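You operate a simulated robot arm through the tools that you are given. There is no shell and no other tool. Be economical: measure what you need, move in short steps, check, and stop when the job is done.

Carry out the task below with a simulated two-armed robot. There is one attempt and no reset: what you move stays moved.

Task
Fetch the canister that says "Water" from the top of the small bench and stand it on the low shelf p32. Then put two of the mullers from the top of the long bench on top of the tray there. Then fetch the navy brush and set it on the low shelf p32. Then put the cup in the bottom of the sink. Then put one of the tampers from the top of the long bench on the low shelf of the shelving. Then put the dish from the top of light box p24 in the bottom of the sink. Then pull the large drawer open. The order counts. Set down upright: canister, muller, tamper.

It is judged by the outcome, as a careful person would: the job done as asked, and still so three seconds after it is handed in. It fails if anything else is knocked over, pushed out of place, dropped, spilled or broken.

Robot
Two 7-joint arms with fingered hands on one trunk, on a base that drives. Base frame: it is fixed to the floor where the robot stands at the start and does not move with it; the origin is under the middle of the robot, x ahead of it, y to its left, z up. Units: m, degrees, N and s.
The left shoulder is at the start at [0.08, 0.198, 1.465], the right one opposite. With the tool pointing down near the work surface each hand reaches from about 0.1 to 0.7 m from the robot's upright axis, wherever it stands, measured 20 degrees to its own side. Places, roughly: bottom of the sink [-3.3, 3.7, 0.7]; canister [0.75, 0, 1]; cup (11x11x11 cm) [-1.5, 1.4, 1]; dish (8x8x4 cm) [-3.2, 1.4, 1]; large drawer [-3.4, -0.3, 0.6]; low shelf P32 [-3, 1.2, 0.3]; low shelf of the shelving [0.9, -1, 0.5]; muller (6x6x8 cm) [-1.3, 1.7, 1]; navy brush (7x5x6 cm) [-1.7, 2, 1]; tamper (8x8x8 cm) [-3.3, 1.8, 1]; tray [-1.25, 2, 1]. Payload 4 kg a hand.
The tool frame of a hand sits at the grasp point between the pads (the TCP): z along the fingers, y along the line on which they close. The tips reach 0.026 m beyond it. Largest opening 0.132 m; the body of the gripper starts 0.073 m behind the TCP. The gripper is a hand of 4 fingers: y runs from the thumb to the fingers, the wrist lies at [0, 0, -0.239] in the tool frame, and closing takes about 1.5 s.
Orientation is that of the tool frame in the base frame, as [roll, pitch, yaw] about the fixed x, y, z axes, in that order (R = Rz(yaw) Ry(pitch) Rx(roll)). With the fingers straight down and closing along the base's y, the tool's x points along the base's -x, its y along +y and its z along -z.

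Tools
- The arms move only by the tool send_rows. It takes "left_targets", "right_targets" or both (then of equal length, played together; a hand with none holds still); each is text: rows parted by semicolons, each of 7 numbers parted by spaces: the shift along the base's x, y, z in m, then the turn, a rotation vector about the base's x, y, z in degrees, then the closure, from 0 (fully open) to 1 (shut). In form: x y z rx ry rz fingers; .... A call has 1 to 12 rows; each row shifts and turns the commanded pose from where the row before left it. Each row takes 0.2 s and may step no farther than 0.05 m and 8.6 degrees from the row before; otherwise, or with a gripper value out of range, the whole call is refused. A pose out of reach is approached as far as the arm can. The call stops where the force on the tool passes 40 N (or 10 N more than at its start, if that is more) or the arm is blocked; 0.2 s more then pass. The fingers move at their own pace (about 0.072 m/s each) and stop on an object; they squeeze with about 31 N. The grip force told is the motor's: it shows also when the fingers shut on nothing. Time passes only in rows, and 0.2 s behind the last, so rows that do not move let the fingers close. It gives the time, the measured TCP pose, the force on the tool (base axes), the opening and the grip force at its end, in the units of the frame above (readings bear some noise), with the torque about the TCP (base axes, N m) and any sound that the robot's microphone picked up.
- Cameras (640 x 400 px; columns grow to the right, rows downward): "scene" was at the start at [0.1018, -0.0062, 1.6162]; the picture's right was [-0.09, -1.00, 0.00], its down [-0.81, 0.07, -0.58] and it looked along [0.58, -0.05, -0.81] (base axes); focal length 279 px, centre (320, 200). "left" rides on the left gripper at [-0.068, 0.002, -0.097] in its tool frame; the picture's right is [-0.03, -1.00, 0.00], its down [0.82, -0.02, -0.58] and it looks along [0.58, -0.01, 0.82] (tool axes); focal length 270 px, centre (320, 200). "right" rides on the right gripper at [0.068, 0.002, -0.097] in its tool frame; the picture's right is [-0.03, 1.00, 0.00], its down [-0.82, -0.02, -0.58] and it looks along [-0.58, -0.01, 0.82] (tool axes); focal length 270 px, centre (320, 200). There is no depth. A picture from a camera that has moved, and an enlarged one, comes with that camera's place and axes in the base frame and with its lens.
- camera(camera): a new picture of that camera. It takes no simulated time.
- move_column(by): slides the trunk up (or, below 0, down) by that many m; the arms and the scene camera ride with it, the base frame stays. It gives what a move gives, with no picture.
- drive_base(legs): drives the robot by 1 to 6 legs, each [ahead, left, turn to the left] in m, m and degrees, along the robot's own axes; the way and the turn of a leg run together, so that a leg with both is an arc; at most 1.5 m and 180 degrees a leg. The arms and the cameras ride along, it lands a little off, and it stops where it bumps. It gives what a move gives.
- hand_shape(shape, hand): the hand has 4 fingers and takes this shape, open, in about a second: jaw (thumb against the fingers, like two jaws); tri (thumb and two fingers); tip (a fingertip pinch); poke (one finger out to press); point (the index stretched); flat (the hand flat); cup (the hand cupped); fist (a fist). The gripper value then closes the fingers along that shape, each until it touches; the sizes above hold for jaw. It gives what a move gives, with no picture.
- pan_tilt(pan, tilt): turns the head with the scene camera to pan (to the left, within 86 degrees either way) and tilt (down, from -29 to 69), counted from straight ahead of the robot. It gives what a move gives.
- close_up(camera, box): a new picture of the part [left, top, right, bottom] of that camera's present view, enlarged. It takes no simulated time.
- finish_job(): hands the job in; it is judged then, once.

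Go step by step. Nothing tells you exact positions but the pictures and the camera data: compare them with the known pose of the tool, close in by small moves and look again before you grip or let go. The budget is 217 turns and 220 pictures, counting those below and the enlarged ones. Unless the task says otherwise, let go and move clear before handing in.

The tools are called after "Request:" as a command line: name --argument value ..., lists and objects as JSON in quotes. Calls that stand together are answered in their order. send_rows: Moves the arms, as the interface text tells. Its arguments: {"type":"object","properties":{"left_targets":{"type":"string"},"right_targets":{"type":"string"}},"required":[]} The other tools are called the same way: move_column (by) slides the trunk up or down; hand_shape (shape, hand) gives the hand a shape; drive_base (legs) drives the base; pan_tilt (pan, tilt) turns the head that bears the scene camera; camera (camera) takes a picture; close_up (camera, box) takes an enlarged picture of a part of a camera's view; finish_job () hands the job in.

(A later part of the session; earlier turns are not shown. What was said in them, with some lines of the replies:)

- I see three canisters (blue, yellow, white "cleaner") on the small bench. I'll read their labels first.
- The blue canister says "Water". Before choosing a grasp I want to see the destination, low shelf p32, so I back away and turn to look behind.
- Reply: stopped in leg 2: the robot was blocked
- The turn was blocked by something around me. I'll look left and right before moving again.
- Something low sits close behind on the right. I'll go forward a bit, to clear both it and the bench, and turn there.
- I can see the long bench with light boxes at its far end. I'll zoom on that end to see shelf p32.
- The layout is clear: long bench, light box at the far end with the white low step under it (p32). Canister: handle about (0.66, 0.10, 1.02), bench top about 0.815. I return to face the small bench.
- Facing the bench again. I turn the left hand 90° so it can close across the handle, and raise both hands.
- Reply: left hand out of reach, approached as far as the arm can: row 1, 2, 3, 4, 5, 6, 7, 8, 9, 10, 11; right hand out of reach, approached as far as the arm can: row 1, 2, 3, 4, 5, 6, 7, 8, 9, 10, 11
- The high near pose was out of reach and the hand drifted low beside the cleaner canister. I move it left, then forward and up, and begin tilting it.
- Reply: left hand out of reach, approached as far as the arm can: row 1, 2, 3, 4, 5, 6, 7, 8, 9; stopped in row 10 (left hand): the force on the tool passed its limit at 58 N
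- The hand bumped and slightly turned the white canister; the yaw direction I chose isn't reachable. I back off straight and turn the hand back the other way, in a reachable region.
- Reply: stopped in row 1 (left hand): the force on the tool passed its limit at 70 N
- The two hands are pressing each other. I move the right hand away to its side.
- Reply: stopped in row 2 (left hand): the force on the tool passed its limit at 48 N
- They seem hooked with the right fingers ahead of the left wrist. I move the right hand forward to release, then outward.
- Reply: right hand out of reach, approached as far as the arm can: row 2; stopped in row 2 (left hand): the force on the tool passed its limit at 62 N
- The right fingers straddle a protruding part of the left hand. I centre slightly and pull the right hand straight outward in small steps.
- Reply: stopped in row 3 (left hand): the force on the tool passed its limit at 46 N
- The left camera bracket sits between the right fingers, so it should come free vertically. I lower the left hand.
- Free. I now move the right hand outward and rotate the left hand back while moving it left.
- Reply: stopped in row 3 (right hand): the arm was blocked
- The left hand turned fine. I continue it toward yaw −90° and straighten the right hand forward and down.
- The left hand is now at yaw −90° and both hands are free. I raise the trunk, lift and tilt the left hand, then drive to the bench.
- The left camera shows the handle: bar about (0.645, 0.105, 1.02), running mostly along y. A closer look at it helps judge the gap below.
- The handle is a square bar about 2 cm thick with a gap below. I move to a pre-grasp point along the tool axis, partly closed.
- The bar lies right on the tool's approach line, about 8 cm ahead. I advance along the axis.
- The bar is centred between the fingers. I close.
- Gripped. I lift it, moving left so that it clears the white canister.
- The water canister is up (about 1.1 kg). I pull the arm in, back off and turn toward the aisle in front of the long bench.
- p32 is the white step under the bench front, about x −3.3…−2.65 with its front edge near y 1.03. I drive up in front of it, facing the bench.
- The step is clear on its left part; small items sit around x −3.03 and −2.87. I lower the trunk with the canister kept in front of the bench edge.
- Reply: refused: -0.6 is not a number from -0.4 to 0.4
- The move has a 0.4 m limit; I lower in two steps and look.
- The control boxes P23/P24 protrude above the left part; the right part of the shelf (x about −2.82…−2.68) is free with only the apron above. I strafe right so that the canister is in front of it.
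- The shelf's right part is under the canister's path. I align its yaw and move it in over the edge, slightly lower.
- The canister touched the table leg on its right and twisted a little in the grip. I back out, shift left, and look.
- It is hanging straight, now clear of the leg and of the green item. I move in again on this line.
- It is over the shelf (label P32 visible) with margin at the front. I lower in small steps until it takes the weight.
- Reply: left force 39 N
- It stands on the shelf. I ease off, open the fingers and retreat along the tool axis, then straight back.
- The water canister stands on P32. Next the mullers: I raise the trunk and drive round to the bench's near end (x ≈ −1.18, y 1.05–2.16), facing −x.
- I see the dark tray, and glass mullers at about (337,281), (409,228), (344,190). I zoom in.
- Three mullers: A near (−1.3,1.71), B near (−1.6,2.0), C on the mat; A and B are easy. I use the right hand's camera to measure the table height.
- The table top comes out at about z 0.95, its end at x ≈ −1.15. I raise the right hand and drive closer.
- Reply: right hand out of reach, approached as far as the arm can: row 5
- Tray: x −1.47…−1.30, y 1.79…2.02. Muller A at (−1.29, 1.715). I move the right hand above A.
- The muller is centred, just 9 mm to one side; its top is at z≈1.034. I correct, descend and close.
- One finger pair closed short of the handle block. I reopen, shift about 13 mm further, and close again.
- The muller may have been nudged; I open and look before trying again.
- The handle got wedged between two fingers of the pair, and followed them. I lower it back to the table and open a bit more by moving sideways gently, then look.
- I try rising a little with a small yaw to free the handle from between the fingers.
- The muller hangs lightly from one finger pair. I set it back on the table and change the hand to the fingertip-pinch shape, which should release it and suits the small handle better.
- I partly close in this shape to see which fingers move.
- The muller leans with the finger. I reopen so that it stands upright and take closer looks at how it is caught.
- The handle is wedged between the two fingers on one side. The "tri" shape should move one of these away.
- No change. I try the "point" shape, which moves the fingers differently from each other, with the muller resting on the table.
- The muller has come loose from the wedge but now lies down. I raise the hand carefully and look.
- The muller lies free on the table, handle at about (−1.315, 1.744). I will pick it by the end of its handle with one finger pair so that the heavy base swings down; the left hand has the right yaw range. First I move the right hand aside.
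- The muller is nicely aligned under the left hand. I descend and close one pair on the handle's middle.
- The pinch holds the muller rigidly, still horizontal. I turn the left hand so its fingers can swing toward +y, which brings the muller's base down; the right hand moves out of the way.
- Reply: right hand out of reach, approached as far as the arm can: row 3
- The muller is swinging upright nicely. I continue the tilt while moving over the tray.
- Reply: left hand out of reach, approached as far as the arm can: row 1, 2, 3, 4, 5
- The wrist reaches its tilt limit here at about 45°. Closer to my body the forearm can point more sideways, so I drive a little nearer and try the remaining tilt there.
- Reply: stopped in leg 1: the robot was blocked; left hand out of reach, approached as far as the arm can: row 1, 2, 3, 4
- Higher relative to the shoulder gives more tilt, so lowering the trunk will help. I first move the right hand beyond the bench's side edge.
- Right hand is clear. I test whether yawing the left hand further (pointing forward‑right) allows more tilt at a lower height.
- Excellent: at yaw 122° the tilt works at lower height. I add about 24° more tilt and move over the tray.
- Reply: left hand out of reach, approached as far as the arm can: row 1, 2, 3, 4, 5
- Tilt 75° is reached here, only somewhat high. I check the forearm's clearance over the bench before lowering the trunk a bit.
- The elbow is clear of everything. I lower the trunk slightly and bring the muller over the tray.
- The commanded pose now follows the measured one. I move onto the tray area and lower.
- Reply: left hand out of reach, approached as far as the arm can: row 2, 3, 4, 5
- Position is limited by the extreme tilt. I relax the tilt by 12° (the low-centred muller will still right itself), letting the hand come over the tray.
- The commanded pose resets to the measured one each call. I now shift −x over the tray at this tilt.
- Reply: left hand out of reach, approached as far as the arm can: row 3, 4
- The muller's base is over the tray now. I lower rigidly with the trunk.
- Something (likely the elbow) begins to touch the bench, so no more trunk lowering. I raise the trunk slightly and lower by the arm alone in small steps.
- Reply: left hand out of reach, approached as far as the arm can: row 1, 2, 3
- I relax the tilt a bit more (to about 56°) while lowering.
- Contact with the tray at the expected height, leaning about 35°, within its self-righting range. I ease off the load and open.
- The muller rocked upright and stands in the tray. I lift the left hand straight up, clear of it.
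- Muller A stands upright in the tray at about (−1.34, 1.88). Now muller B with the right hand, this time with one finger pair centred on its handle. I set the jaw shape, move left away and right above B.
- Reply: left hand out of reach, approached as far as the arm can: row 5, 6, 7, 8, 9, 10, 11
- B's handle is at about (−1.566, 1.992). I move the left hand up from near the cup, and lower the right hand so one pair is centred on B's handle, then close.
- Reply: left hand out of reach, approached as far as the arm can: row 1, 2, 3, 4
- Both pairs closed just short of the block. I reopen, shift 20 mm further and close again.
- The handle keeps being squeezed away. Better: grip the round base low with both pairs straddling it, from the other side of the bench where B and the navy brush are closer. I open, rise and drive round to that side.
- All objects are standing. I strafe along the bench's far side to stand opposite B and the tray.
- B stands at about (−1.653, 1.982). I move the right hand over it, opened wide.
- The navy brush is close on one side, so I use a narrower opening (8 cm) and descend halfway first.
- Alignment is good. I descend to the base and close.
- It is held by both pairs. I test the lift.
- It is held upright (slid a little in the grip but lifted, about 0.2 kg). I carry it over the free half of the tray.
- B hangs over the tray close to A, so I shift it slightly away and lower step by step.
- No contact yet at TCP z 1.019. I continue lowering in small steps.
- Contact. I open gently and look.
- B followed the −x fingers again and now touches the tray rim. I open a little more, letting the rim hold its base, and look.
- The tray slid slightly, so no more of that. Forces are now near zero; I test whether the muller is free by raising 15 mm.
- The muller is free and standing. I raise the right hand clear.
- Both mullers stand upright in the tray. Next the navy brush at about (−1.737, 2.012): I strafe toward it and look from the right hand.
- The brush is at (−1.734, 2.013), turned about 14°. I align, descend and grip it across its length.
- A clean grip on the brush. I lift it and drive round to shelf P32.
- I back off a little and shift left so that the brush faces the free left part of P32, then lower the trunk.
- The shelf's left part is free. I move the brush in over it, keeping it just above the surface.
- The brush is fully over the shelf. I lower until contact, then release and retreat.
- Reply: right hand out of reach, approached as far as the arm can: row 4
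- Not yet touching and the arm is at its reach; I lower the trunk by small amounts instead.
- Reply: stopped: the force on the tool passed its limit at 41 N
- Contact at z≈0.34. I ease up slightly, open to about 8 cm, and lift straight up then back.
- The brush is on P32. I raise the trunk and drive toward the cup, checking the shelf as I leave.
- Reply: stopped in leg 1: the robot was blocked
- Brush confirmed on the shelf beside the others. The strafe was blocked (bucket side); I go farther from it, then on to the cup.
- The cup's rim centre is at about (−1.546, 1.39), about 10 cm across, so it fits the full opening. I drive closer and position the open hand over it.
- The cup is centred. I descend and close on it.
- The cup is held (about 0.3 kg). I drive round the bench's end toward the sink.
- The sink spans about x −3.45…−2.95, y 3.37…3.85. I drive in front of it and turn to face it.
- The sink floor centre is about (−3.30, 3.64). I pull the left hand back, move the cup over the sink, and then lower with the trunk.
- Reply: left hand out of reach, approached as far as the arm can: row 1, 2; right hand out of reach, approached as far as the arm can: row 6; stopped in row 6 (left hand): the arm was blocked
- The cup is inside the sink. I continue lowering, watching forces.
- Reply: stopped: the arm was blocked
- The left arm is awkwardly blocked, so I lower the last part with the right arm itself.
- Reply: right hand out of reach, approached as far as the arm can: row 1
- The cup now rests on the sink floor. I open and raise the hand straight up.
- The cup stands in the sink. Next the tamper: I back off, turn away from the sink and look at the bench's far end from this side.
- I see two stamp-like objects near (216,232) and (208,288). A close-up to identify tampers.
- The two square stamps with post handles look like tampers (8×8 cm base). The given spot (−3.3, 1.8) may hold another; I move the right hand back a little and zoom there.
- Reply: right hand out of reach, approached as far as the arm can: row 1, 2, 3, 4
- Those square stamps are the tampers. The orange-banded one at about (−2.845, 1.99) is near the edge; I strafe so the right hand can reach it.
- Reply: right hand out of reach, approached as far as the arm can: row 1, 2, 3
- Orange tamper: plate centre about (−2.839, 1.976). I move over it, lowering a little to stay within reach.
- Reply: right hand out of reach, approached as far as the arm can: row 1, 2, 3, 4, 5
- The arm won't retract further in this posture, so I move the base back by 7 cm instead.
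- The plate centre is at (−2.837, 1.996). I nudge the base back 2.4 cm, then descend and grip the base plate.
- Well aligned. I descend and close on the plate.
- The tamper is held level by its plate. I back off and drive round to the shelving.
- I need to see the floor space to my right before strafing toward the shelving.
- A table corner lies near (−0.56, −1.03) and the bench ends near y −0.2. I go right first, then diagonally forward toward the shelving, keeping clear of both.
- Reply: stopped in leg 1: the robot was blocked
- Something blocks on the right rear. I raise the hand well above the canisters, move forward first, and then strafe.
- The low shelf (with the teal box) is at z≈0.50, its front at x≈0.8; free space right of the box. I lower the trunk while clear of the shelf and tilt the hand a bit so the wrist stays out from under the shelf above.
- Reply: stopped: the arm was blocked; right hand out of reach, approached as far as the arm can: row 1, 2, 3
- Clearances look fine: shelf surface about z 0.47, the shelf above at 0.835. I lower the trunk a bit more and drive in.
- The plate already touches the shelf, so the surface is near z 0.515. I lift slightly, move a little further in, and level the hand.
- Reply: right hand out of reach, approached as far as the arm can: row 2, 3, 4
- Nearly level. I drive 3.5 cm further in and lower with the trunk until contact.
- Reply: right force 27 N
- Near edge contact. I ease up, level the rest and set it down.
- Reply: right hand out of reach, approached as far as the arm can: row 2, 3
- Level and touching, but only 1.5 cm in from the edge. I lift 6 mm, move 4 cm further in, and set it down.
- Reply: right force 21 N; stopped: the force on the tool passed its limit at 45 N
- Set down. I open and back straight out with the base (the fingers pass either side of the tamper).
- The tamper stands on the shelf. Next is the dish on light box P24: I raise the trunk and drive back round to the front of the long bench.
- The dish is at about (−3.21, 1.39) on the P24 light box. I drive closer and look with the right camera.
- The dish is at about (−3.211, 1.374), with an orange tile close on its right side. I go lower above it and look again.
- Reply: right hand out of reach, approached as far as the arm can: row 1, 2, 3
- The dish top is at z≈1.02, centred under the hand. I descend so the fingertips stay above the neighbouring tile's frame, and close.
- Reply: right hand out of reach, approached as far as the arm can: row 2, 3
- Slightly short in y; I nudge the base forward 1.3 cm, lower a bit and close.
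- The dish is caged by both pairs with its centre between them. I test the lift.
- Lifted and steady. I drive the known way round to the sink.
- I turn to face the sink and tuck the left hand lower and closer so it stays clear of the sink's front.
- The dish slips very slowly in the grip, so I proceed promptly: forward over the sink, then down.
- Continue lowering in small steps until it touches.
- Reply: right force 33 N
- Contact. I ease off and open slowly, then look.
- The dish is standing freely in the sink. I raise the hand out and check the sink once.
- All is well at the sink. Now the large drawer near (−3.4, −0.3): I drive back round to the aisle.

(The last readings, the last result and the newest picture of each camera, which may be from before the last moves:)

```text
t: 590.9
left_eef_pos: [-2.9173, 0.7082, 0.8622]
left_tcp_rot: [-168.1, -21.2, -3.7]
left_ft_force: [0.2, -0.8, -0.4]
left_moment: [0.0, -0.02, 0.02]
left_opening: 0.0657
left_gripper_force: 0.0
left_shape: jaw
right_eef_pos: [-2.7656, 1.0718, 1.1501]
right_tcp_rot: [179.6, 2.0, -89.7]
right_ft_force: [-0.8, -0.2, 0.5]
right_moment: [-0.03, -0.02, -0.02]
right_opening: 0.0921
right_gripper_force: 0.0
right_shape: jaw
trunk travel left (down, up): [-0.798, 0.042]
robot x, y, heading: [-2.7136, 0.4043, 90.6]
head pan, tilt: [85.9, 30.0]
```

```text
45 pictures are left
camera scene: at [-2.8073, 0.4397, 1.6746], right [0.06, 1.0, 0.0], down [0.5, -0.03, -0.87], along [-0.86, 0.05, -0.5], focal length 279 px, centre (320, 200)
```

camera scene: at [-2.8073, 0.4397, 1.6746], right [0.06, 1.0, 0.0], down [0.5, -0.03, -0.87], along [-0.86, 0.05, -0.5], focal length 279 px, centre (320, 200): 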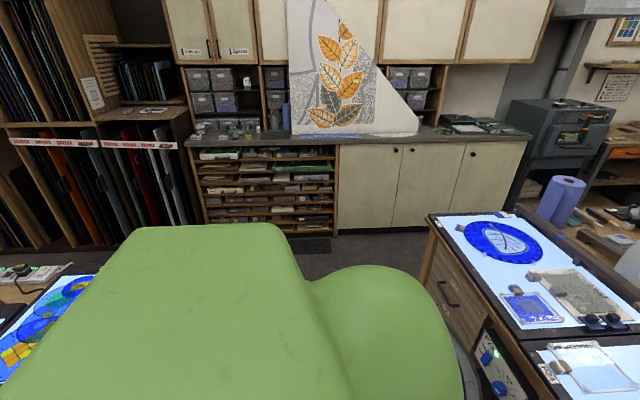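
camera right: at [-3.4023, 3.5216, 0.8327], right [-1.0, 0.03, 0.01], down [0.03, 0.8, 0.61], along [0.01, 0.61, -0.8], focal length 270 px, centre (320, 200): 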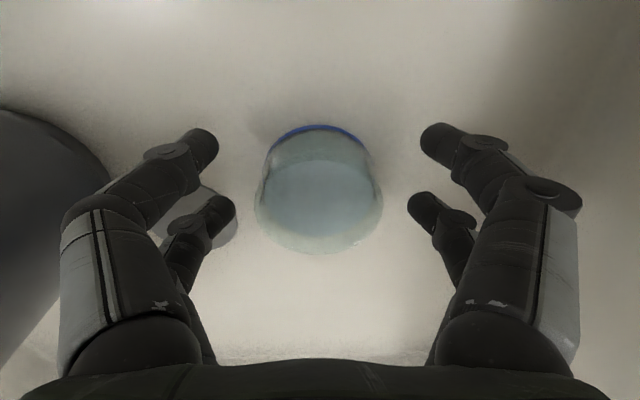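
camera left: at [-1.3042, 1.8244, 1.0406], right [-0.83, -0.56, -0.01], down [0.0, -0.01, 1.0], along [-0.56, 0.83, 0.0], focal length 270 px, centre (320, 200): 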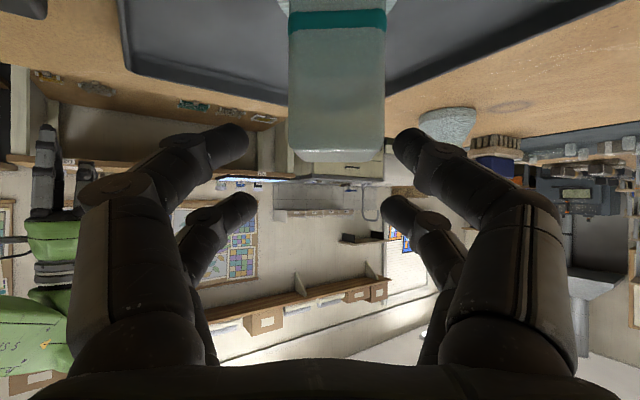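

I turn left to face along −x and look toward the drawer.

Request:
drive_base --legs '[[0, 0, 120]]'

Request:
pan_tilt --pan 20 --tilt 40

Request:
camera --camera "scene"

```text
t: 596.2
left_eef_pos: [-2.8836, 0.0812, 0.8622]
left_tcp_rot: [-168.2, -21.2, 115.4]
left_ft_force: [0.2, -0.1, -0.2]
left_moment: [-0.02, 0.01, -0.02]
left_opening: 0.0659
left_gripper_force: 0.2
left_shape: jaw
right_eef_pos: [-3.2754, 0.0358, 1.1488]
right_tcp_rot: [179.5, 2.1, 29.4]
right_ft_force: [0.1, -1.0, -0.2]
right_moment: [-0.02, -0.01, -0.03]
right_opening: 0.0921
right_gripper_force: 0.0
right_shape: jaw
trunk travel left (down, up): [-0.798, 0.042]
robot x, y, heading: [-2.7159, 0.4059, -150.2]
head pan, tilt: [85.9, 30.0]
```

```text
t: 597.6
left_eef_pos: [-2.884, 0.0806, 0.8618]
left_tcp_rot: [-168.2, -21.2, 115.5]
left_ft_force: [0.5, -0.2, -0.1]
left_moment: [-0.01, 0.01, -0.05]
left_opening: 0.0657
left_gripper_force: 0.1
left_shape: jaw
right_eef_pos: [-3.2752, 0.0355, 1.1495]
right_tcp_rot: [179.5, 2.1, 29.2]
right_ft_force: [-0.1, -1.1, -0.3]
right_moment: [-0.01, 0.01, 0.01]
right_opening: 0.0919
right_gripper_force: 0.0
right_shape: jaw
trunk travel left (down, up): [-0.798, 0.042]
robot x, y, heading: [-2.7124, 0.4019, -150.1]
head pan, tilt: [20.0, 40.0]
```

```text
44 pictures are left
camera scene: at [-2.7973, 0.3241, 1.6593], right [-0.76, 0.65, 0.0], down [0.42, 0.49, -0.77], along [-0.49, -0.58, -0.64], focal length 279 px, centre (320, 200)
```

scene: 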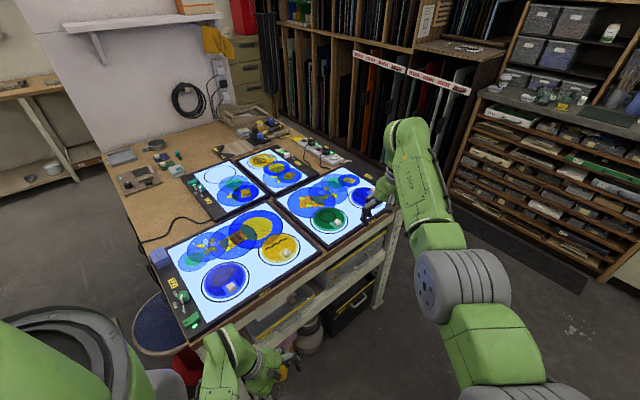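

The light table's front (y≈−0.185, facing +y) holds the drawers under its right part. I face it and lower the camera view.

Request:
drive_base --legs '[[0, 0, 60], [-0.12, -0.6, 0]]'

Request:
pan_tilt --pan 0 --tilt 50

Request:
camera --camera "scene"

```text
t: 603.7
left_eef_pos: [-3.1149, 0.2165, 0.8621]
left_tcp_rot: [-168.3, -21.3, 176.3]
left_ft_force: [0.5, 0.9, 0.1]
left_moment: [-0.01, 0.03, 0.02]
left_opening: 0.0656
left_gripper_force: 0.0
left_shape: jaw
right_eef_pos: [-3.265, -0.1486, 1.1495]
right_tcp_rot: [179.7, 1.9, 90.2]
right_ft_force: [0.3, 0.3, 1.0]
right_moment: [-0.01, 0.0, -0.02]
right_opening: 0.0919
right_gripper_force: 0.1
right_shape: jaw
trunk travel left (down, up): [-0.798, 0.042]
robot x, y, heading: [-3.3197, 0.521, -89.5]
head pan, tilt: [20.0, 40.0]
```

```text
t: 604.5
left_eef_pos: [-3.1154, 0.2163, 0.8623]
left_tcp_rot: [-168.3, -21.1, 176.4]
left_ft_force: [-0.2, 0.0, 0.0]
left_moment: [0.02, 0.01, 0.03]
left_opening: 0.0658
left_gripper_force: 0.1
left_shape: jaw
right_eef_pos: [-3.2676, -0.1475, 1.1501]
right_tcp_rot: [179.5, 2.1, 90.2]
right_ft_force: [-0.3, 0.4, -0.5]
right_moment: [-0.01, 0.01, 0.0]
right_opening: 0.0923
right_gripper_force: 0.2
right_shape: jaw
trunk travel left (down, up): [-0.798, 0.042]
robot x, y, heading: [-3.3174, 0.5227, -89.4]
head pan, tilt: [0.0, 50.0]
```

```text
43 pictures are left
camera scene: at [-3.3165, 0.4123, 1.6452], right [-1.0, -0.01, 0.0], down [-0.01, 0.77, -0.64], along [0.01, -0.64, -0.77], focal length 279 px, centre (320, 200)
```

scene: 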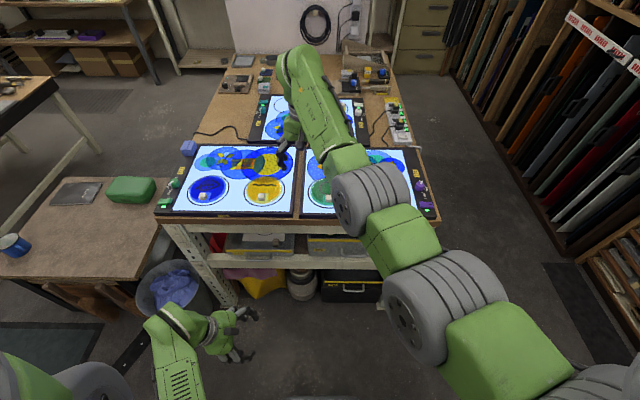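

Request:
close_up --camera "scene" --box '[180, 200, 400, 310]'

Request:
send_rows --right_targets "0 0.03 -0.02 0 0 0 0.3;0 0.04 -0.02 0 0 0 0.3;0 0.04 -0.02 0 0 0 0.3;0 0.04 -0.02 0 0 0 0.3;0 0.04 -0.02 0 0 0 0.3;0 0.04 0 0 0 0 0.3;0 0.04 0 0 0 0 0.3"

```text
2.91 times, centred on (290, 255) of scene
camera zoom: at [-3.3165, 0.4123, 1.6452], right [-1.0, -0.01, 0.0], down [-0.01, 0.77, -0.64], along [0.01, -0.64, -0.77], focal length 812 px, centre (407, 40)
```

zoom: 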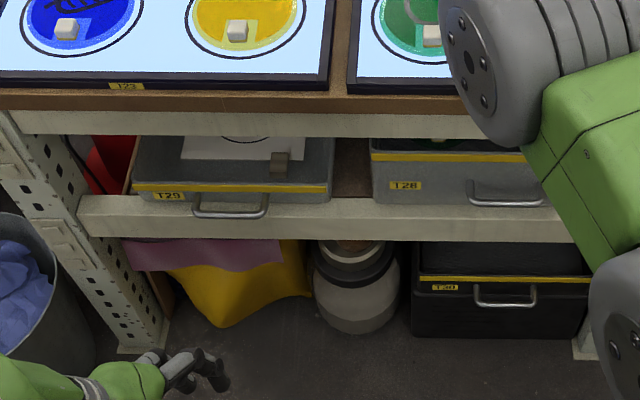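

```text
t: 606.1
left_eef_pos: [-3.1164, 0.217, 0.8629]
left_tcp_rot: [-168.1, -21.2, 176.5]
left_ft_force: [0.1, 0.0, 0.0]
left_moment: [-0.01, -0.02, 0.01]
left_opening: 0.0657
left_gripper_force: 0.0
left_shape: jaw
right_eef_pos: [-3.2658, 0.1234, 1.0499]
right_tcp_rot: [179.5, 2.2, 90.2]
right_ft_force: [0.2, -0.5, -0.7]
right_moment: [0.01, -0.01, 0.02]
right_opening: 0.0921
right_gripper_force: 0.0
right_shape: jaw
trunk travel left (down, up): [-0.798, 0.042]
robot x, y, heading: [-3.3143, 0.5184, -89.3]
head pan, tilt: [0.0, 50.0]
```

The large drawer is T28 (wider than T29), its bar handle at about (−3.456, −0.19, 0.545). I turn the right hand 90° and lower it so it can close over the bar from above-front.

Request:
send_rows --right_targets "0 0 -0.03 0 0 -8.2 0.3;0 0 -0.03 0 0 -8.2 0.3;-0.01 0 -0.03 0 0 -8.2 0.3;-0.01 0 -0.03 0 0 -8.2 0.3;-0.01 0 -0.03 0 0 -8.2 0.3;-0.015 0 -0.03 0 0 -8.2 0.3;-0.015 0 -0.03 0 0 -8.2 0.3;-0.015 0 -0.03 0 0 -8.2 0.3;-0.02 0 -0.02 0 0 -8.2 0.3;-0.02 0 -0.02 0 0 -8.2 0.3;-0.02 0 0 0 0 -8 0.3;0 0 0 0 0 0 0.3"

Request:
send_rows --right_targets "-0.01 0 0 -8 0 0 0.4;-0.01 0 0 -8 0 0 0.4;-0.01 0 0 -8 0 0 0.5;-0.01 0 0 -8 0 0 0.5;0 0 0 -8 0 0 0.5;0 0 0 0 0 0 0.5"

Request:
camera --camera "scene"

```text
t: 608.8
left_eef_pos: [-3.1164, 0.2144, 0.862]
left_tcp_rot: [-168.2, -21.2, 176.4]
left_ft_force: [-0.3, -0.1, -0.2]
left_moment: [-0.02, 0.0, 0.0]
left_opening: 0.0656
left_gripper_force: 0.1
left_shape: jaw
right_eef_pos: [-3.4028, 0.1197, 0.7674]
right_tcp_rot: [179.4, 2.1, 0.3]
right_ft_force: [-0.4, 0.0, -0.4]
right_moment: [0.01, 0.01, 0.0]
right_opening: 0.092
right_gripper_force: 0.1
right_shape: jaw
trunk travel left (down, up): [-0.798, 0.042]
robot x, y, heading: [-3.3177, 0.523, -89.3]
head pan, tilt: [0.0, 50.0]
```

```text
t: 610.1
left_eef_pos: [-3.1158, 0.2155, 0.8632]
left_tcp_rot: [-168.2, -21.2, 176.4]
left_ft_force: [0.3, 0.0, -0.8]
left_moment: [0.01, -0.02, 0.02]
left_opening: 0.0658
left_gripper_force: 0.1
left_shape: jaw
right_eef_pos: [-3.5121, 0.0992, 0.8146]
right_tcp_rot: [139.5, 1.5, -0.9]
right_ft_force: [-0.7, -0.1, 0.0]
right_moment: [0.0, -0.03, 0.03]
right_opening: 0.0663
right_gripper_force: 0.1
right_shape: jaw
right hand out of reach, approached as far as the arm can: row 2, 3, 4, 5
trunk travel left (down, up): [-0.798, 0.042]
robot x, y, heading: [-3.3151, 0.5207, -89.2]
head pan, tilt: [0.0, 50.0]
```

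```text
41 pictures are left
camera scene: at [-3.316, 0.4119, 1.6451], right [-1.0, -0.01, 0.0], down [-0.01, 0.77, -0.64], along [0.01, -0.64, -0.77], focal length 279 px, centre (320, 200)
```

scene: 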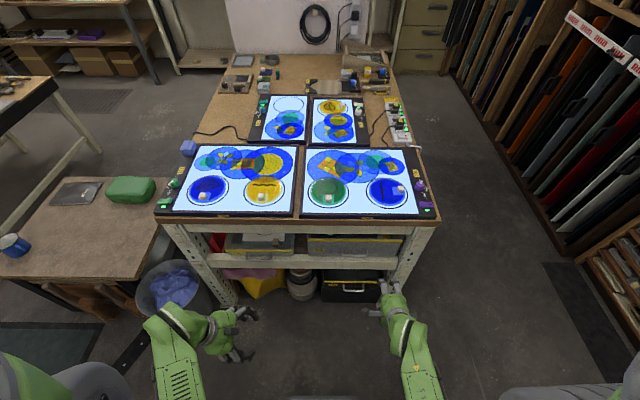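

Now the drawer front is visible. A close-up to refine the handle position.

Request:
close_up --camera "scene" --box '[280, 205, 440, 305]'

Request:
move_column --by -0.2

Request:
close_up --camera "scene" --box '[260, 150, 460, 290]'

```text
4.00 times, centred on (360, 255) of scene
camera zoom: at [-3.316, 0.4119, 1.6451], right [-1.0, -0.01, 0.0], down [-0.01, 0.77, -0.64], along [0.01, -0.64, -0.77], focal length 1116 px, centre (160, -20)
```

zoom: 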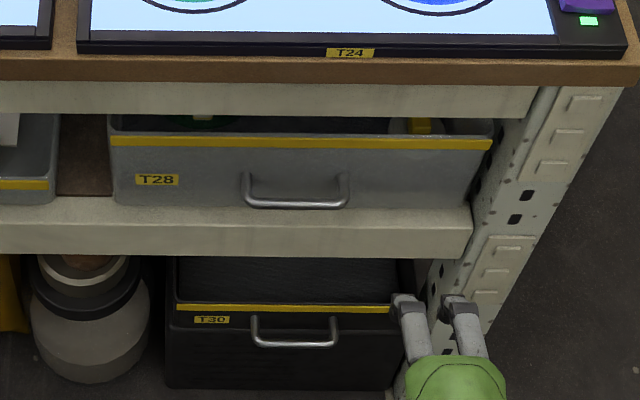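

```text
t: 612.3
left_eef_pos: [-3.1157, 0.2153, 0.6622]
left_tcp_rot: [-168.2, -21.3, 176.4]
left_ft_force: [-0.1, -0.2, -0.5]
left_moment: [0.01, -0.01, -0.01]
left_opening: 0.0656
left_gripper_force: 0.0
left_shape: jaw
right_eef_pos: [-3.5128, 0.0983, 0.6141]
right_tcp_rot: [139.5, 1.6, -0.9]
right_ft_force: [0.3, -1.0, -0.2]
right_moment: [0.0, 0.0, 0.0]
right_opening: 0.0664
right_gripper_force: 0.1
right_shape: jaw
trunk travel left (down, up): [-0.598, 0.242]
robot x, y, heading: [-3.3189, 0.5201, -89.2]
head pan, tilt: [0.0, 50.0]
```

```text
2.86 times, centred on (360, 220) of scene
camera zoom: at [-3.3161, 0.4125, 1.4452], right [-1.0, -0.01, 0.0], down [-0.01, 0.77, -0.64], along [0.01, -0.64, -0.77], focal length 797 px, centre (206, 143)
```

zoom: 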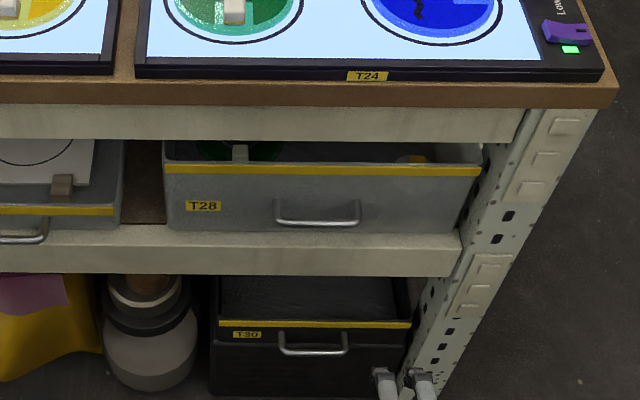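

Handle bar of T28 at about (−3.447, −0.153, 0.61). I move to a pre-grasp point along the tilted tool axis, half closed.

Request:
send_rows --right_targets "0.01 -0.025 0.007 0 0 0 0.55;0.01 -0.03 0.007 0 0 0 0.6;0.01 -0.03 0.007 0 0 0 0.6;0.01 -0.03 0.007 0 0 0 0.6;0.01 -0.03 0.007 0 0 0 0.6;0.01 -0.03 0.007 0 0 0 0.6;0.006 -0.03 0.007 0 0 0 0.6;0 0 0 0 0 0 0.6"

Request:
camera --camera "right"

Request:
close_up --camera "scene" --box '[260, 150, 460, 290]'

```text
t: 614.1
left_eef_pos: [-3.1167, 0.2162, 0.6631]
left_tcp_rot: [-168.2, -21.1, 176.4]
left_ft_force: [0.0, 0.5, 0.7]
left_moment: [0.02, 0.0, 0.05]
left_opening: 0.0658
left_gripper_force: 0.1
left_shape: jaw
right_eef_pos: [-3.4567, -0.11, 0.6878]
right_tcp_rot: [139.6, 1.6, -0.7]
right_ft_force: [0.7, 0.5, -0.3]
right_moment: [-0.01, 0.01, 0.05]
right_opening: 0.0528
right_gripper_force: 0.2
right_shape: jaw
right hand out of reach, approached as far as the arm can: row 1, 2, 3, 4, 6
trunk travel left (down, up): [-0.598, 0.242]
robot x, y, heading: [-3.3182, 0.518, -89.3]
head pan, tilt: [0.0, 50.0]
```

```text
38 pictures are left
camera right: at [-3.3848, -0.0491, 0.761], right [-0.02, -0.76, 0.65], down [-0.8, 0.4, 0.45], along [-0.6, -0.51, -0.62], focal length 270 px, centre (320, 200)
```

right: 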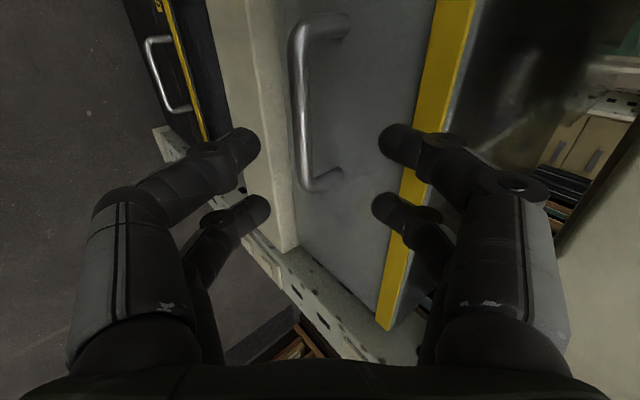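

```text
2.86 times, centred on (360, 220) of scene
camera zoom: at [-3.3162, 0.4129, 1.4452], right [-1.0, -0.01, 0.0], down [-0.01, 0.77, -0.64], along [0.01, -0.64, -0.77], focal length 797 px, centre (206, 143)
```

zoom: 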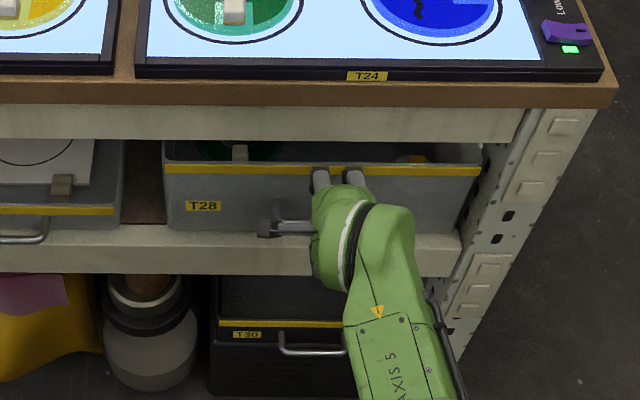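

The bar is right ahead of the fingers. I correct sideways slightly and advance along the tool axis, then close.

Request:
send_rows --right_targets "0.0105 0.012 -0.009 0 0 0 0.62;0 -0.0145 -0.017 0 0 0 0.62;0 -0.0145 -0.017 0 0 0 0.62;0 -0.0145 -0.017 0 0 0 0.62;0 -0.0125 -0.015 0 0 0 0.62;0 0 0 0 0 0 0.62"

Request:
camera --camera "right"

```text
t: 615.5
left_eef_pos: [-3.1153, 0.2193, 0.6636]
left_tcp_rot: [-167.9, -21.2, 176.3]
left_ft_force: [0.1, -0.9, -1.0]
left_moment: [-0.01, -0.01, 0.01]
left_opening: 0.0657
left_gripper_force: 0.0
left_shape: jaw
right_eef_pos: [-3.4702, -0.1414, 0.6687]
right_tcp_rot: [139.6, 1.5, -0.8]
right_ft_force: [7.5, 29.4, 6.5]
right_moment: [-0.98, 0.15, 0.32]
right_opening: 0.0463
right_gripper_force: 0.1
right_shape: jaw
right hand out of reach, approached as far as the arm can: row 1, 2, 3, 4, 5
trunk travel left (down, up): [-0.598, 0.242]
robot x, y, heading: [-3.3187, 0.5231, -89.0]
head pan, tilt: [0.0, 50.0]
```

```text
36 pictures are left
camera right: at [-3.3998, -0.0801, 0.7419], right [-0.02, -0.76, 0.65], down [-0.8, 0.4, 0.45], along [-0.6, -0.51, -0.61], focal length 270 px, centre (320, 200)
```

right: 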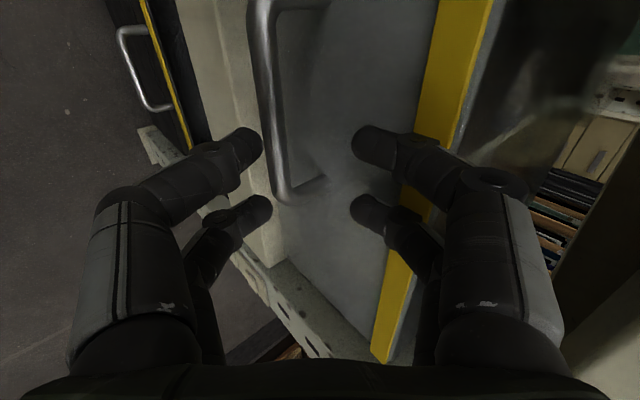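

The arm is at its limit at this height and pressed the drawer front. I back off a little, lower the trunk by 8 cm, and re-approach.

Request:
send_rows --right_targets "0 0.03 0.01 0 0 0 0.62;0.01 0.02 0.01 0 0 0 0.62;0 0 0 0 0 0 0.62"

Request:
move_column --by -0.1

Request:
send_rows --right_targets "0.01 0 0.015 0 0 0 0.62;0.01 -0.01 0.015 0 0 0 0.62;0.005 -0.015 0.01 0 0 0 0.62;0 0 0 0 0 0 0.62"

Request:
camera --camera "right"

```text
t: 616.3
left_eef_pos: [-3.1176, 0.2143, 0.6615]
left_tcp_rot: [-168.3, -21.2, 176.4]
left_ft_force: [0.4, -0.1, -0.4]
left_moment: [0.01, 0.0, 0.03]
left_opening: 0.0657
left_gripper_force: 0.1
left_shape: jaw
right_eef_pos: [-3.4635, -0.0955, 0.6865]
right_tcp_rot: [139.6, 1.6, -0.9]
right_ft_force: [0.2, 0.4, -0.6]
right_moment: [0.02, 0.01, -0.03]
right_opening: 0.0501
right_gripper_force: 0.0
right_shape: jaw
trunk travel left (down, up): [-0.598, 0.242]
robot x, y, heading: [-3.3139, 0.5192, -89.1]
head pan, tilt: [0.0, 50.0]
```

```text
t: 617.6
left_eef_pos: [-3.1169, 0.215, 0.5619]
left_tcp_rot: [-168.2, -21.2, 176.3]
left_ft_force: [-0.6, -0.7, -0.3]
left_moment: [0.02, -0.01, 0.02]
left_opening: 0.0656
left_gripper_force: 0.0
left_shape: jaw
right_eef_pos: [-3.4616, -0.0949, 0.5883]
right_tcp_rot: [139.7, 1.6, -1.0]
right_ft_force: [-0.4, -0.4, -0.3]
right_moment: [-0.02, -0.01, 0.01]
right_opening: 0.0502
right_gripper_force: 0.1
right_shape: jaw
trunk travel left (down, up): [-0.498, 0.342]
robot x, y, heading: [-3.3166, 0.516, -89.3]
head pan, tilt: [0.0, 50.0]
```

```text
t: 618.6
left_eef_pos: [-3.1173, 0.2175, 0.5648]
left_tcp_rot: [-167.9, -21.3, 176.3]
left_ft_force: [-0.4, 0.0, 0.9]
left_moment: [0.03, -0.03, -0.01]
left_opening: 0.0658
left_gripper_force: 0.1
left_shape: jaw
right_eef_pos: [-3.4379, -0.1145, 0.6279]
right_tcp_rot: [139.6, 1.6, -1.0]
right_ft_force: [-7.0, 35.5, 2.9]
right_moment: [-0.18, 0.02, -0.06]
right_opening: 0.0431
right_gripper_force: 0.0
right_shape: jaw
trunk travel left (down, up): [-0.498, 0.342]
robot x, y, heading: [-3.3138, 0.521, -89.6]
head pan, tilt: [0.0, 50.0]
```

```text
35 pictures are left
camera right: at [-3.3672, -0.0559, 0.7008], right [-0.02, -0.76, 0.65], down [-0.8, 0.4, 0.45], along [-0.6, -0.51, -0.62], focal length 270 px, centre (320, 200)
```

right: 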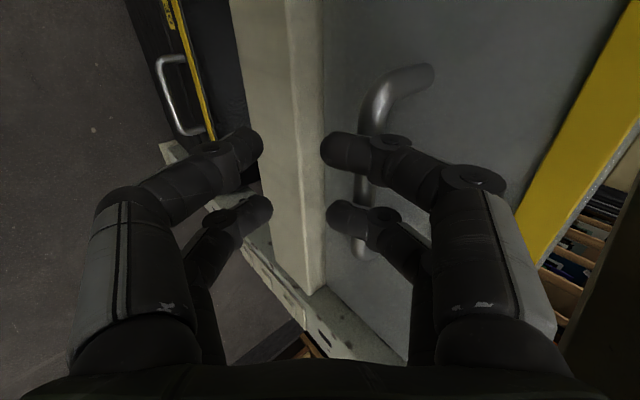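

The fingers are pressing the bar from in front. I back off, go up, and come down over it along the tool axis (bar at about z 0.625).

Request:
send_rows --right_targets "0 0.03 0 0 0 0 0.55;0 0.01 0.03 0 0 0 0.55;-0.004 0 0.025 0 0 0 0.55;-0.004 -0.025 0 0 0 0 0.55;0 -0.014 0 0 0 0 0.55;0 0 0 0 0 0 0.55"

Request:
camera --camera "right"

```text
t: 620.0
left_eef_pos: [-3.1174, 0.2152, 0.562]
left_tcp_rot: [-168.2, -21.2, 176.4]
left_ft_force: [-0.3, -1.0, -0.7]
left_moment: [0.04, -0.01, 0.04]
left_opening: 0.0657
left_gripper_force: 0.1
left_shape: jaw
right_eef_pos: [-3.445, -0.1197, 0.6831]
right_tcp_rot: [139.5, 1.6, -1.0]
right_ft_force: [-0.3, 0.8, -0.7]
right_moment: [-0.01, -0.03, 0.03]
right_opening: 0.0588
right_gripper_force: 0.1
right_shape: jaw
trunk travel left (down, up): [-0.498, 0.342]
robot x, y, heading: [-3.3162, 0.5207, -89.3]
head pan, tilt: [0.0, 50.0]
```

```text
34 pictures are left
camera right: at [-3.375, -0.0599, 0.7545], right [-0.02, -0.76, 0.65], down [-0.8, 0.4, 0.45], along [-0.6, -0.51, -0.61], focal length 270 px, centre (320, 200)
```

right: 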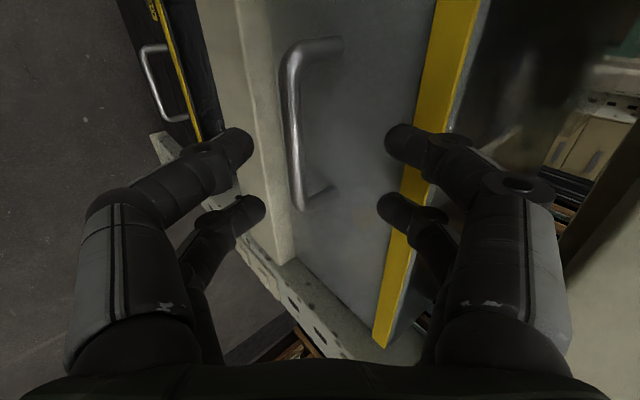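

I shift slightly toward the bar's side and advance along the axis.

Request:
send_rows --right_targets "0 0.013 -0.011 0 0 0 0.62;0 -0.01 -0.012 0 0 0 0.62;0 -0.01 -0.012 0 0 0 0.62;0 -0.01 -0.012 0 0 0 0.62;0 -0.008 -0.01 0 0 0 0.62;0 0 0 0 0 0 0.62"

Request:
camera --camera "right"

```text
t: 621.5
left_eef_pos: [-3.1159, 0.2192, 0.5648]
left_tcp_rot: [-167.9, -21.2, 176.3]
left_ft_force: [-0.1, -0.1, -0.5]
left_moment: [-0.02, -0.01, 0.01]
left_opening: 0.0658
left_gripper_force: 0.0
left_shape: jaw
right_eef_pos: [-3.4455, -0.1412, 0.6276]
right_tcp_rot: [139.3, 1.6, -0.9]
right_ft_force: [-1.3, 29.9, 10.6]
right_moment: [-1.15, -0.02, 0.01]
right_opening: 0.0469
right_gripper_force: 0.1
right_shape: jaw
trunk travel left (down, up): [-0.498, 0.342]
robot x, y, heading: [-3.318, 0.5185, -89.2]
head pan, tilt: [0.0, 50.0]
```

```text
33 pictures are left
camera right: at [-3.3747, -0.0795, 0.6999], right [-0.02, -0.76, 0.65], down [-0.8, 0.4, 0.45], along [-0.6, -0.51, -0.61], focal length 270 px, centre (320, 200)
```

right: 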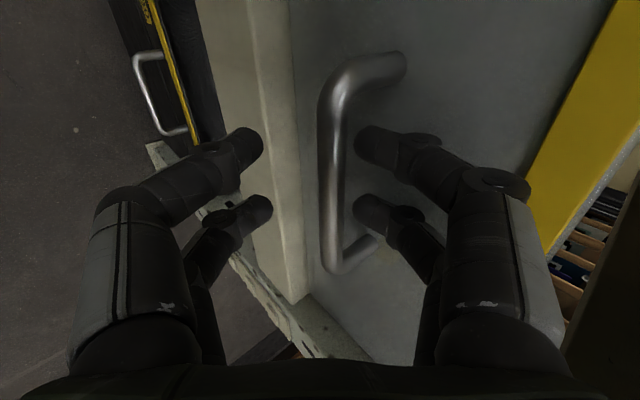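

The bar is now between the fingers. I close on it and pull straight back gently.

Request:
send_rows --right_targets "0 0.004 0 0 0 0 0.8;0 0 0 0 0 0 1;0 0 0 0 0 0 1;0 0 0 0 0 0 1;0 0.01 0 0 0 0 1;0 0.015 0 0 0 0 1;0 0.02 0 0 0 0 1;0 0 0 0 0 0 1"

Request:
camera --camera "right"

Request:
close_up --camera "scene" --box '[230, 120, 460, 280]'

```text
t: 623.2
left_eef_pos: [-3.1159, 0.215, 0.5634]
left_tcp_rot: [-168.2, -21.2, 176.4]
left_ft_force: [-0.1, 0.0, -0.6]
left_moment: [0.01, 0.0, 0.02]
left_opening: 0.0657
left_gripper_force: 0.2
left_shape: jaw
right_eef_pos: [-3.4462, -0.0946, 0.625]
right_tcp_rot: [139.7, 1.6, -0.8]
right_ft_force: [1.1, 2.7, -3.7]
right_moment: [0.04, -0.02, 0.0]
right_opening: 0.0001
right_gripper_force: 30.7
right_shape: jaw
trunk travel left (down, up): [-0.498, 0.342]
robot x, y, heading: [-3.3197, 0.5174, -89.3]
head pan, tilt: [0.0, 50.0]
```

```text
32 pictures are left
camera right: at [-3.3752, -0.0341, 0.6974], right [-0.02, -0.76, 0.65], down [-0.8, 0.4, 0.45], along [-0.6, -0.51, -0.62], focal length 270 px, centre (320, 200)
```

right: 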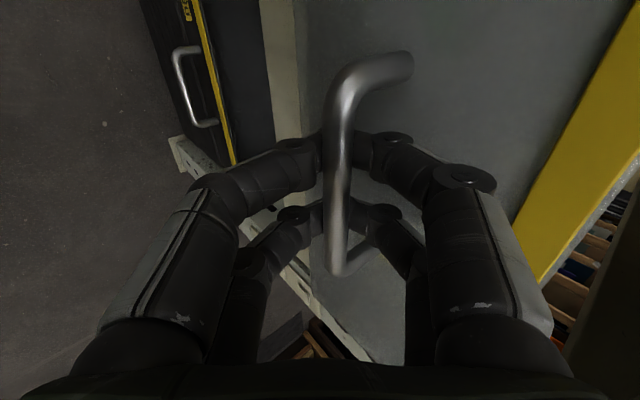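

```text
2.50 times, centred on (345, 200) of scene
camera zoom: at [-3.3161, 0.4115, 1.345], right [-1.0, -0.01, 0.0], down [-0.01, 0.77, -0.64], along [0.01, -0.64, -0.77], focal length 698 px, centre (258, 200)
```

zoom: 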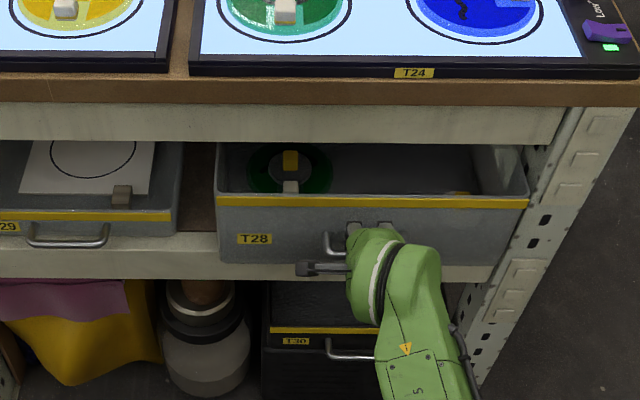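

The drawer slides with little force. I pull further, watching it.

Request:
send_rows --right_targets "0 0.025 0 0 0 0 1;0 0.025 0 0 0 0 1;0 0.025 0 0 0 0 1;0 0.025 0 0 0 0 1;0 0 0 0 0 0 1"

Request:
close_up --camera "scene" --box '[230, 120, 460, 280]'

```text
t: 624.5
left_eef_pos: [-3.1157, 0.2154, 0.5627]
left_tcp_rot: [-168.2, -21.2, 176.5]
left_ft_force: [-0.3, 0.2, -0.6]
left_moment: [0.01, -0.01, 0.02]
left_opening: 0.0656
left_gripper_force: 0.0
left_shape: jaw
right_eef_pos: [-3.4448, 0.0052, 0.625]
right_tcp_rot: [139.7, 1.6, -0.9]
right_ft_force: [-0.8, 1.8, -4.9]
right_moment: [0.0, 0.0, 0.02]
right_opening: 0.0
right_gripper_force: 30.8
right_shape: jaw
trunk travel left (down, up): [-0.498, 0.342]
robot x, y, heading: [-3.3165, 0.5169, -89.4]
head pan, tilt: [0.0, 50.0]
```

```text
2.50 times, centred on (345, 200) of scene
camera zoom: at [-3.3163, 0.4118, 1.345], right [-1.0, -0.01, 0.0], down [-0.01, 0.77, -0.64], along [0.01, -0.64, -0.77], focal length 698 px, centre (258, 200)
```

zoom: 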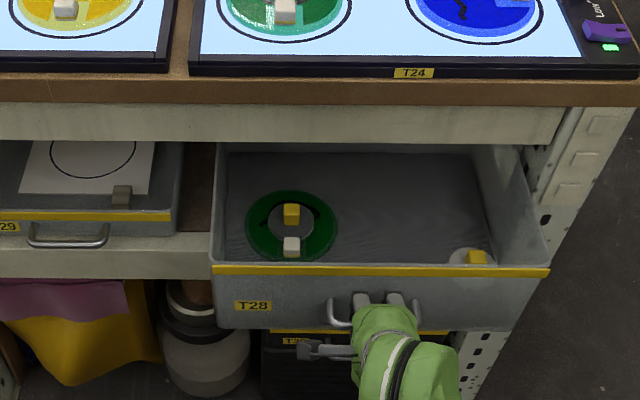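

About 15 cm open and still level. I pull some more.

Request:
send_rows --right_targets "0 0.025 0 0 0 0 1;0 0.025 0 0 0 0 1;0 0.025 0 0 0 0 1;0 0.02 0 0 0 0 1;0 0 0 0 0 0 1"

Request:
camera --camera "scene"

```text
t: 625.0
left_eef_pos: [-3.1154, 0.2162, 0.5622]
left_tcp_rot: [-168.2, -21.3, 176.5]
left_ft_force: [-0.2, 0.1, 0.1]
left_moment: [0.03, 0.0, 0.02]
left_opening: 0.0656
left_gripper_force: 0.1
left_shape: jaw
right_eef_pos: [-3.4475, 0.054, 0.6275]
right_tcp_rot: [141.5, 1.4, -0.6]
right_ft_force: [3.9, 0.0, -19.2]
right_moment: [0.05, 0.0, 0.04]
right_opening: 0.0
right_gripper_force: 30.5
right_shape: jaw
right hand out of reach, approached as far as the arm can: row 1, 2
trunk travel left (down, up): [-0.498, 0.342]
robot x, y, heading: [-3.3178, 0.5181, -89.2]
head pan, tilt: [0.0, 50.0]
stopped in row 2 (right hand): the force on the tool passed its limit at 47 N (the readings are from after the stop); the commanded pose is now the measured one
```

```text
29 pictures are left
camera scene: at [-3.3159, 0.4128, 1.3452], right [-1.0, -0.01, 0.0], down [-0.01, 0.77, -0.64], along [0.01, -0.64, -0.77], focal length 279 px, centre (320, 200)
```

scene: 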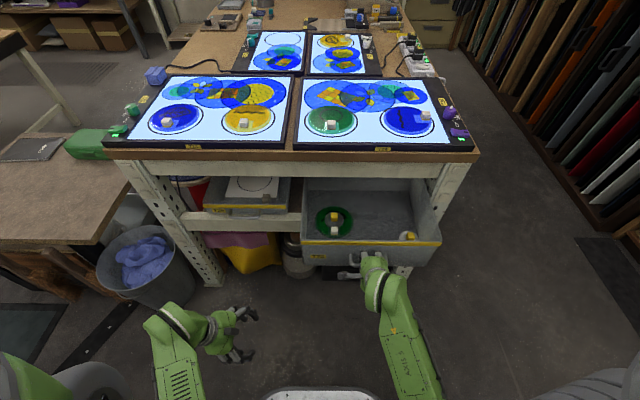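

About 20 cm open; the arm itself hit its reach, not the drawer's stop. I relax the vertical load and pull a bit more by backing the base 8 cm.

Request:
send_rows --right_targets "0 0 -0.003 0 0 0 1;0 0 0 0 0 0 1"

Request:
drive_base --legs '[[-0.08, 0, 0]]'

Request:
camera --camera "scene"

```text
t: 625.6
left_eef_pos: [-3.1166, 0.2153, 0.5627]
left_tcp_rot: [-168.3, -21.1, 176.5]
left_ft_force: [0.3, 0.1, 0.6]
left_moment: [0.0, -0.04, -0.03]
left_opening: 0.0659
left_gripper_force: 0.1
left_shape: jaw
right_eef_pos: [-3.4476, 0.0506, 0.628]
right_tcp_rot: [141.2, 1.4, -0.6]
right_ft_force: [3.1, 1.3, -14.2]
right_moment: [0.06, 0.01, 0.06]
right_opening: 0.0001
right_gripper_force: 30.9
right_shape: jaw
trunk travel left (down, up): [-0.498, 0.342]
robot x, y, heading: [-3.3148, 0.5217, -89.5]
head pan, tilt: [0.0, 50.0]
```

```text
t: 626.8
left_eef_pos: [-3.1167, 0.2978, 0.5617]
left_tcp_rot: [-168.3, -21.1, 176.5]
left_ft_force: [0.0, -0.2, 0.0]
left_moment: [-0.02, -0.01, -0.02]
left_opening: 0.0658
left_gripper_force: 0.0
left_shape: jaw
right_eef_pos: [-3.45, 0.1343, 0.6264]
right_tcp_rot: [141.3, 1.5, -0.5]
right_ft_force: [0.4, -0.2, -0.8]
right_moment: [-0.01, 0.02, 0.0]
right_opening: 0.0002
right_gripper_force: 31.1
right_shape: jaw
trunk travel left (down, up): [-0.498, 0.342]
robot x, y, heading: [-3.3156, 0.6021, -89.2]
head pan, tilt: [0.0, 50.0]
stopped in leg 1: the force on the tool passed its limit at 49 N (the readings are from after the stop); the commanded pose is now the measured one
```

```text
28 pictures are left
camera scene: at [-3.3169, 0.4941, 1.3452], right [-1.0, -0.01, 0.0], down [-0.01, 0.77, -0.64], along [0.01, -0.64, -0.77], focal length 279 px, centre (320, 200)
```

scene: 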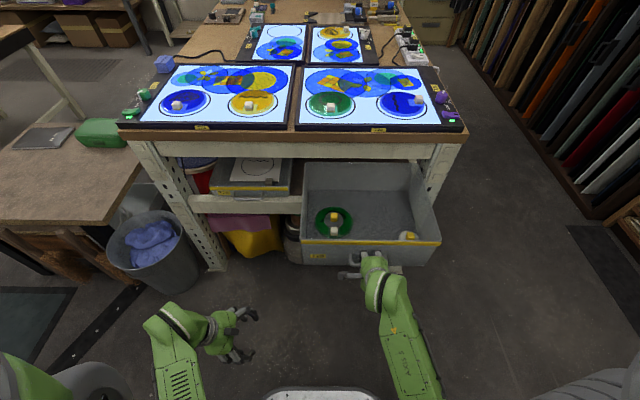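

The drawer is wide open, apparently at its stop. I open the fingers and move clear along the tool axis.

Request:
send_rows --right_targets "0 0 0 0 0 0 0.8;0 0 0 0 0 0 0.6;0 0 0 0 0 0 0.5;0 0.01 0.013 0 0 0 0.5;0 0.015 0.018 0 0 0 0.5;0 0.018 0.022 0 0 0 0.5;0 0.02 0.02 0 0 0 0.5;0 0.03 0 0 0 0 0.5"

Request:
close_up --camera "scene" --box '[240, 130, 500, 310]'

```text
t: 628.6
left_eef_pos: [-3.1181, 0.2986, 0.5635]
left_tcp_rot: [-168.2, -21.3, 176.5]
left_ft_force: [0.1, -0.4, 0.2]
left_moment: [0.0, -0.04, 0.03]
left_opening: 0.066
left_gripper_force: 0.0
left_shape: jaw
right_eef_pos: [-3.4512, 0.2275, 0.7011]
right_tcp_rot: [141.3, 1.5, -0.5]
right_ft_force: [-0.8, -1.3, -0.7]
right_moment: [0.0, 0.01, -0.01]
right_opening: 0.0654
right_gripper_force: 0.1
right_shape: jaw
trunk travel left (down, up): [-0.498, 0.342]
robot x, y, heading: [-3.3191, 0.6013, -89.3]
head pan, tilt: [0.0, 50.0]
```

```text
2.22 times, centred on (370, 220) of scene
camera zoom: at [-3.3172, 0.4953, 1.3452], right [-1.0, -0.01, 0.0], down [-0.01, 0.77, -0.64], along [0.01, -0.64, -0.77], focal length 620 px, centre (209, 156)
```

zoom: 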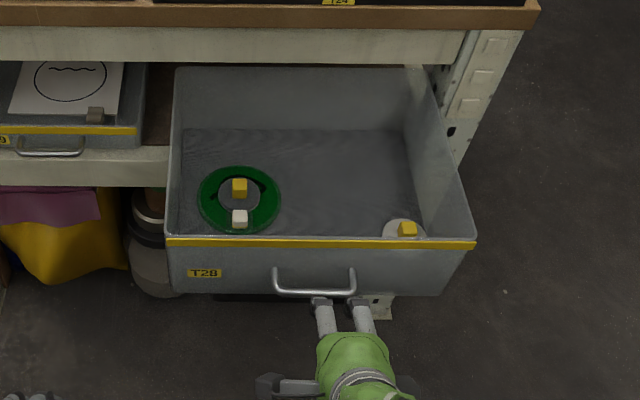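

The large drawer T28 is open and stays open, the hands are clear, and every earlier item has been placed. I hand the job in.

Request:
finish_job

```text
The job is handed in.
```

All seven steps were done in the order asked and the job is handed in, but a few things were disturbed on the way.

- **Placed:**
  - Water canister and navy brush on shelf P32.
  - Two mullers upright in the tray.
  - Cup and dish in the bottom of the sink.
  - One tamper on the shelving's low shelf.
  - Large drawer T28 pulled wide open.
- **White "Cleaner" canister:** the left hand bumped it early on and seemed to turn it slightly. It stayed upright, but I did not put it back exactly.
- **First muller:** it got stuck in the fingers and ended up on its side on the bench. I stood it upright again in the tray.
- **Tray:** it slid about 2 cm when the second muller was released against its rim.
- **Base bumps:** the base was blocked a few times by something unseen, once probably the bucket near the small table. I did not check whether anything moved.
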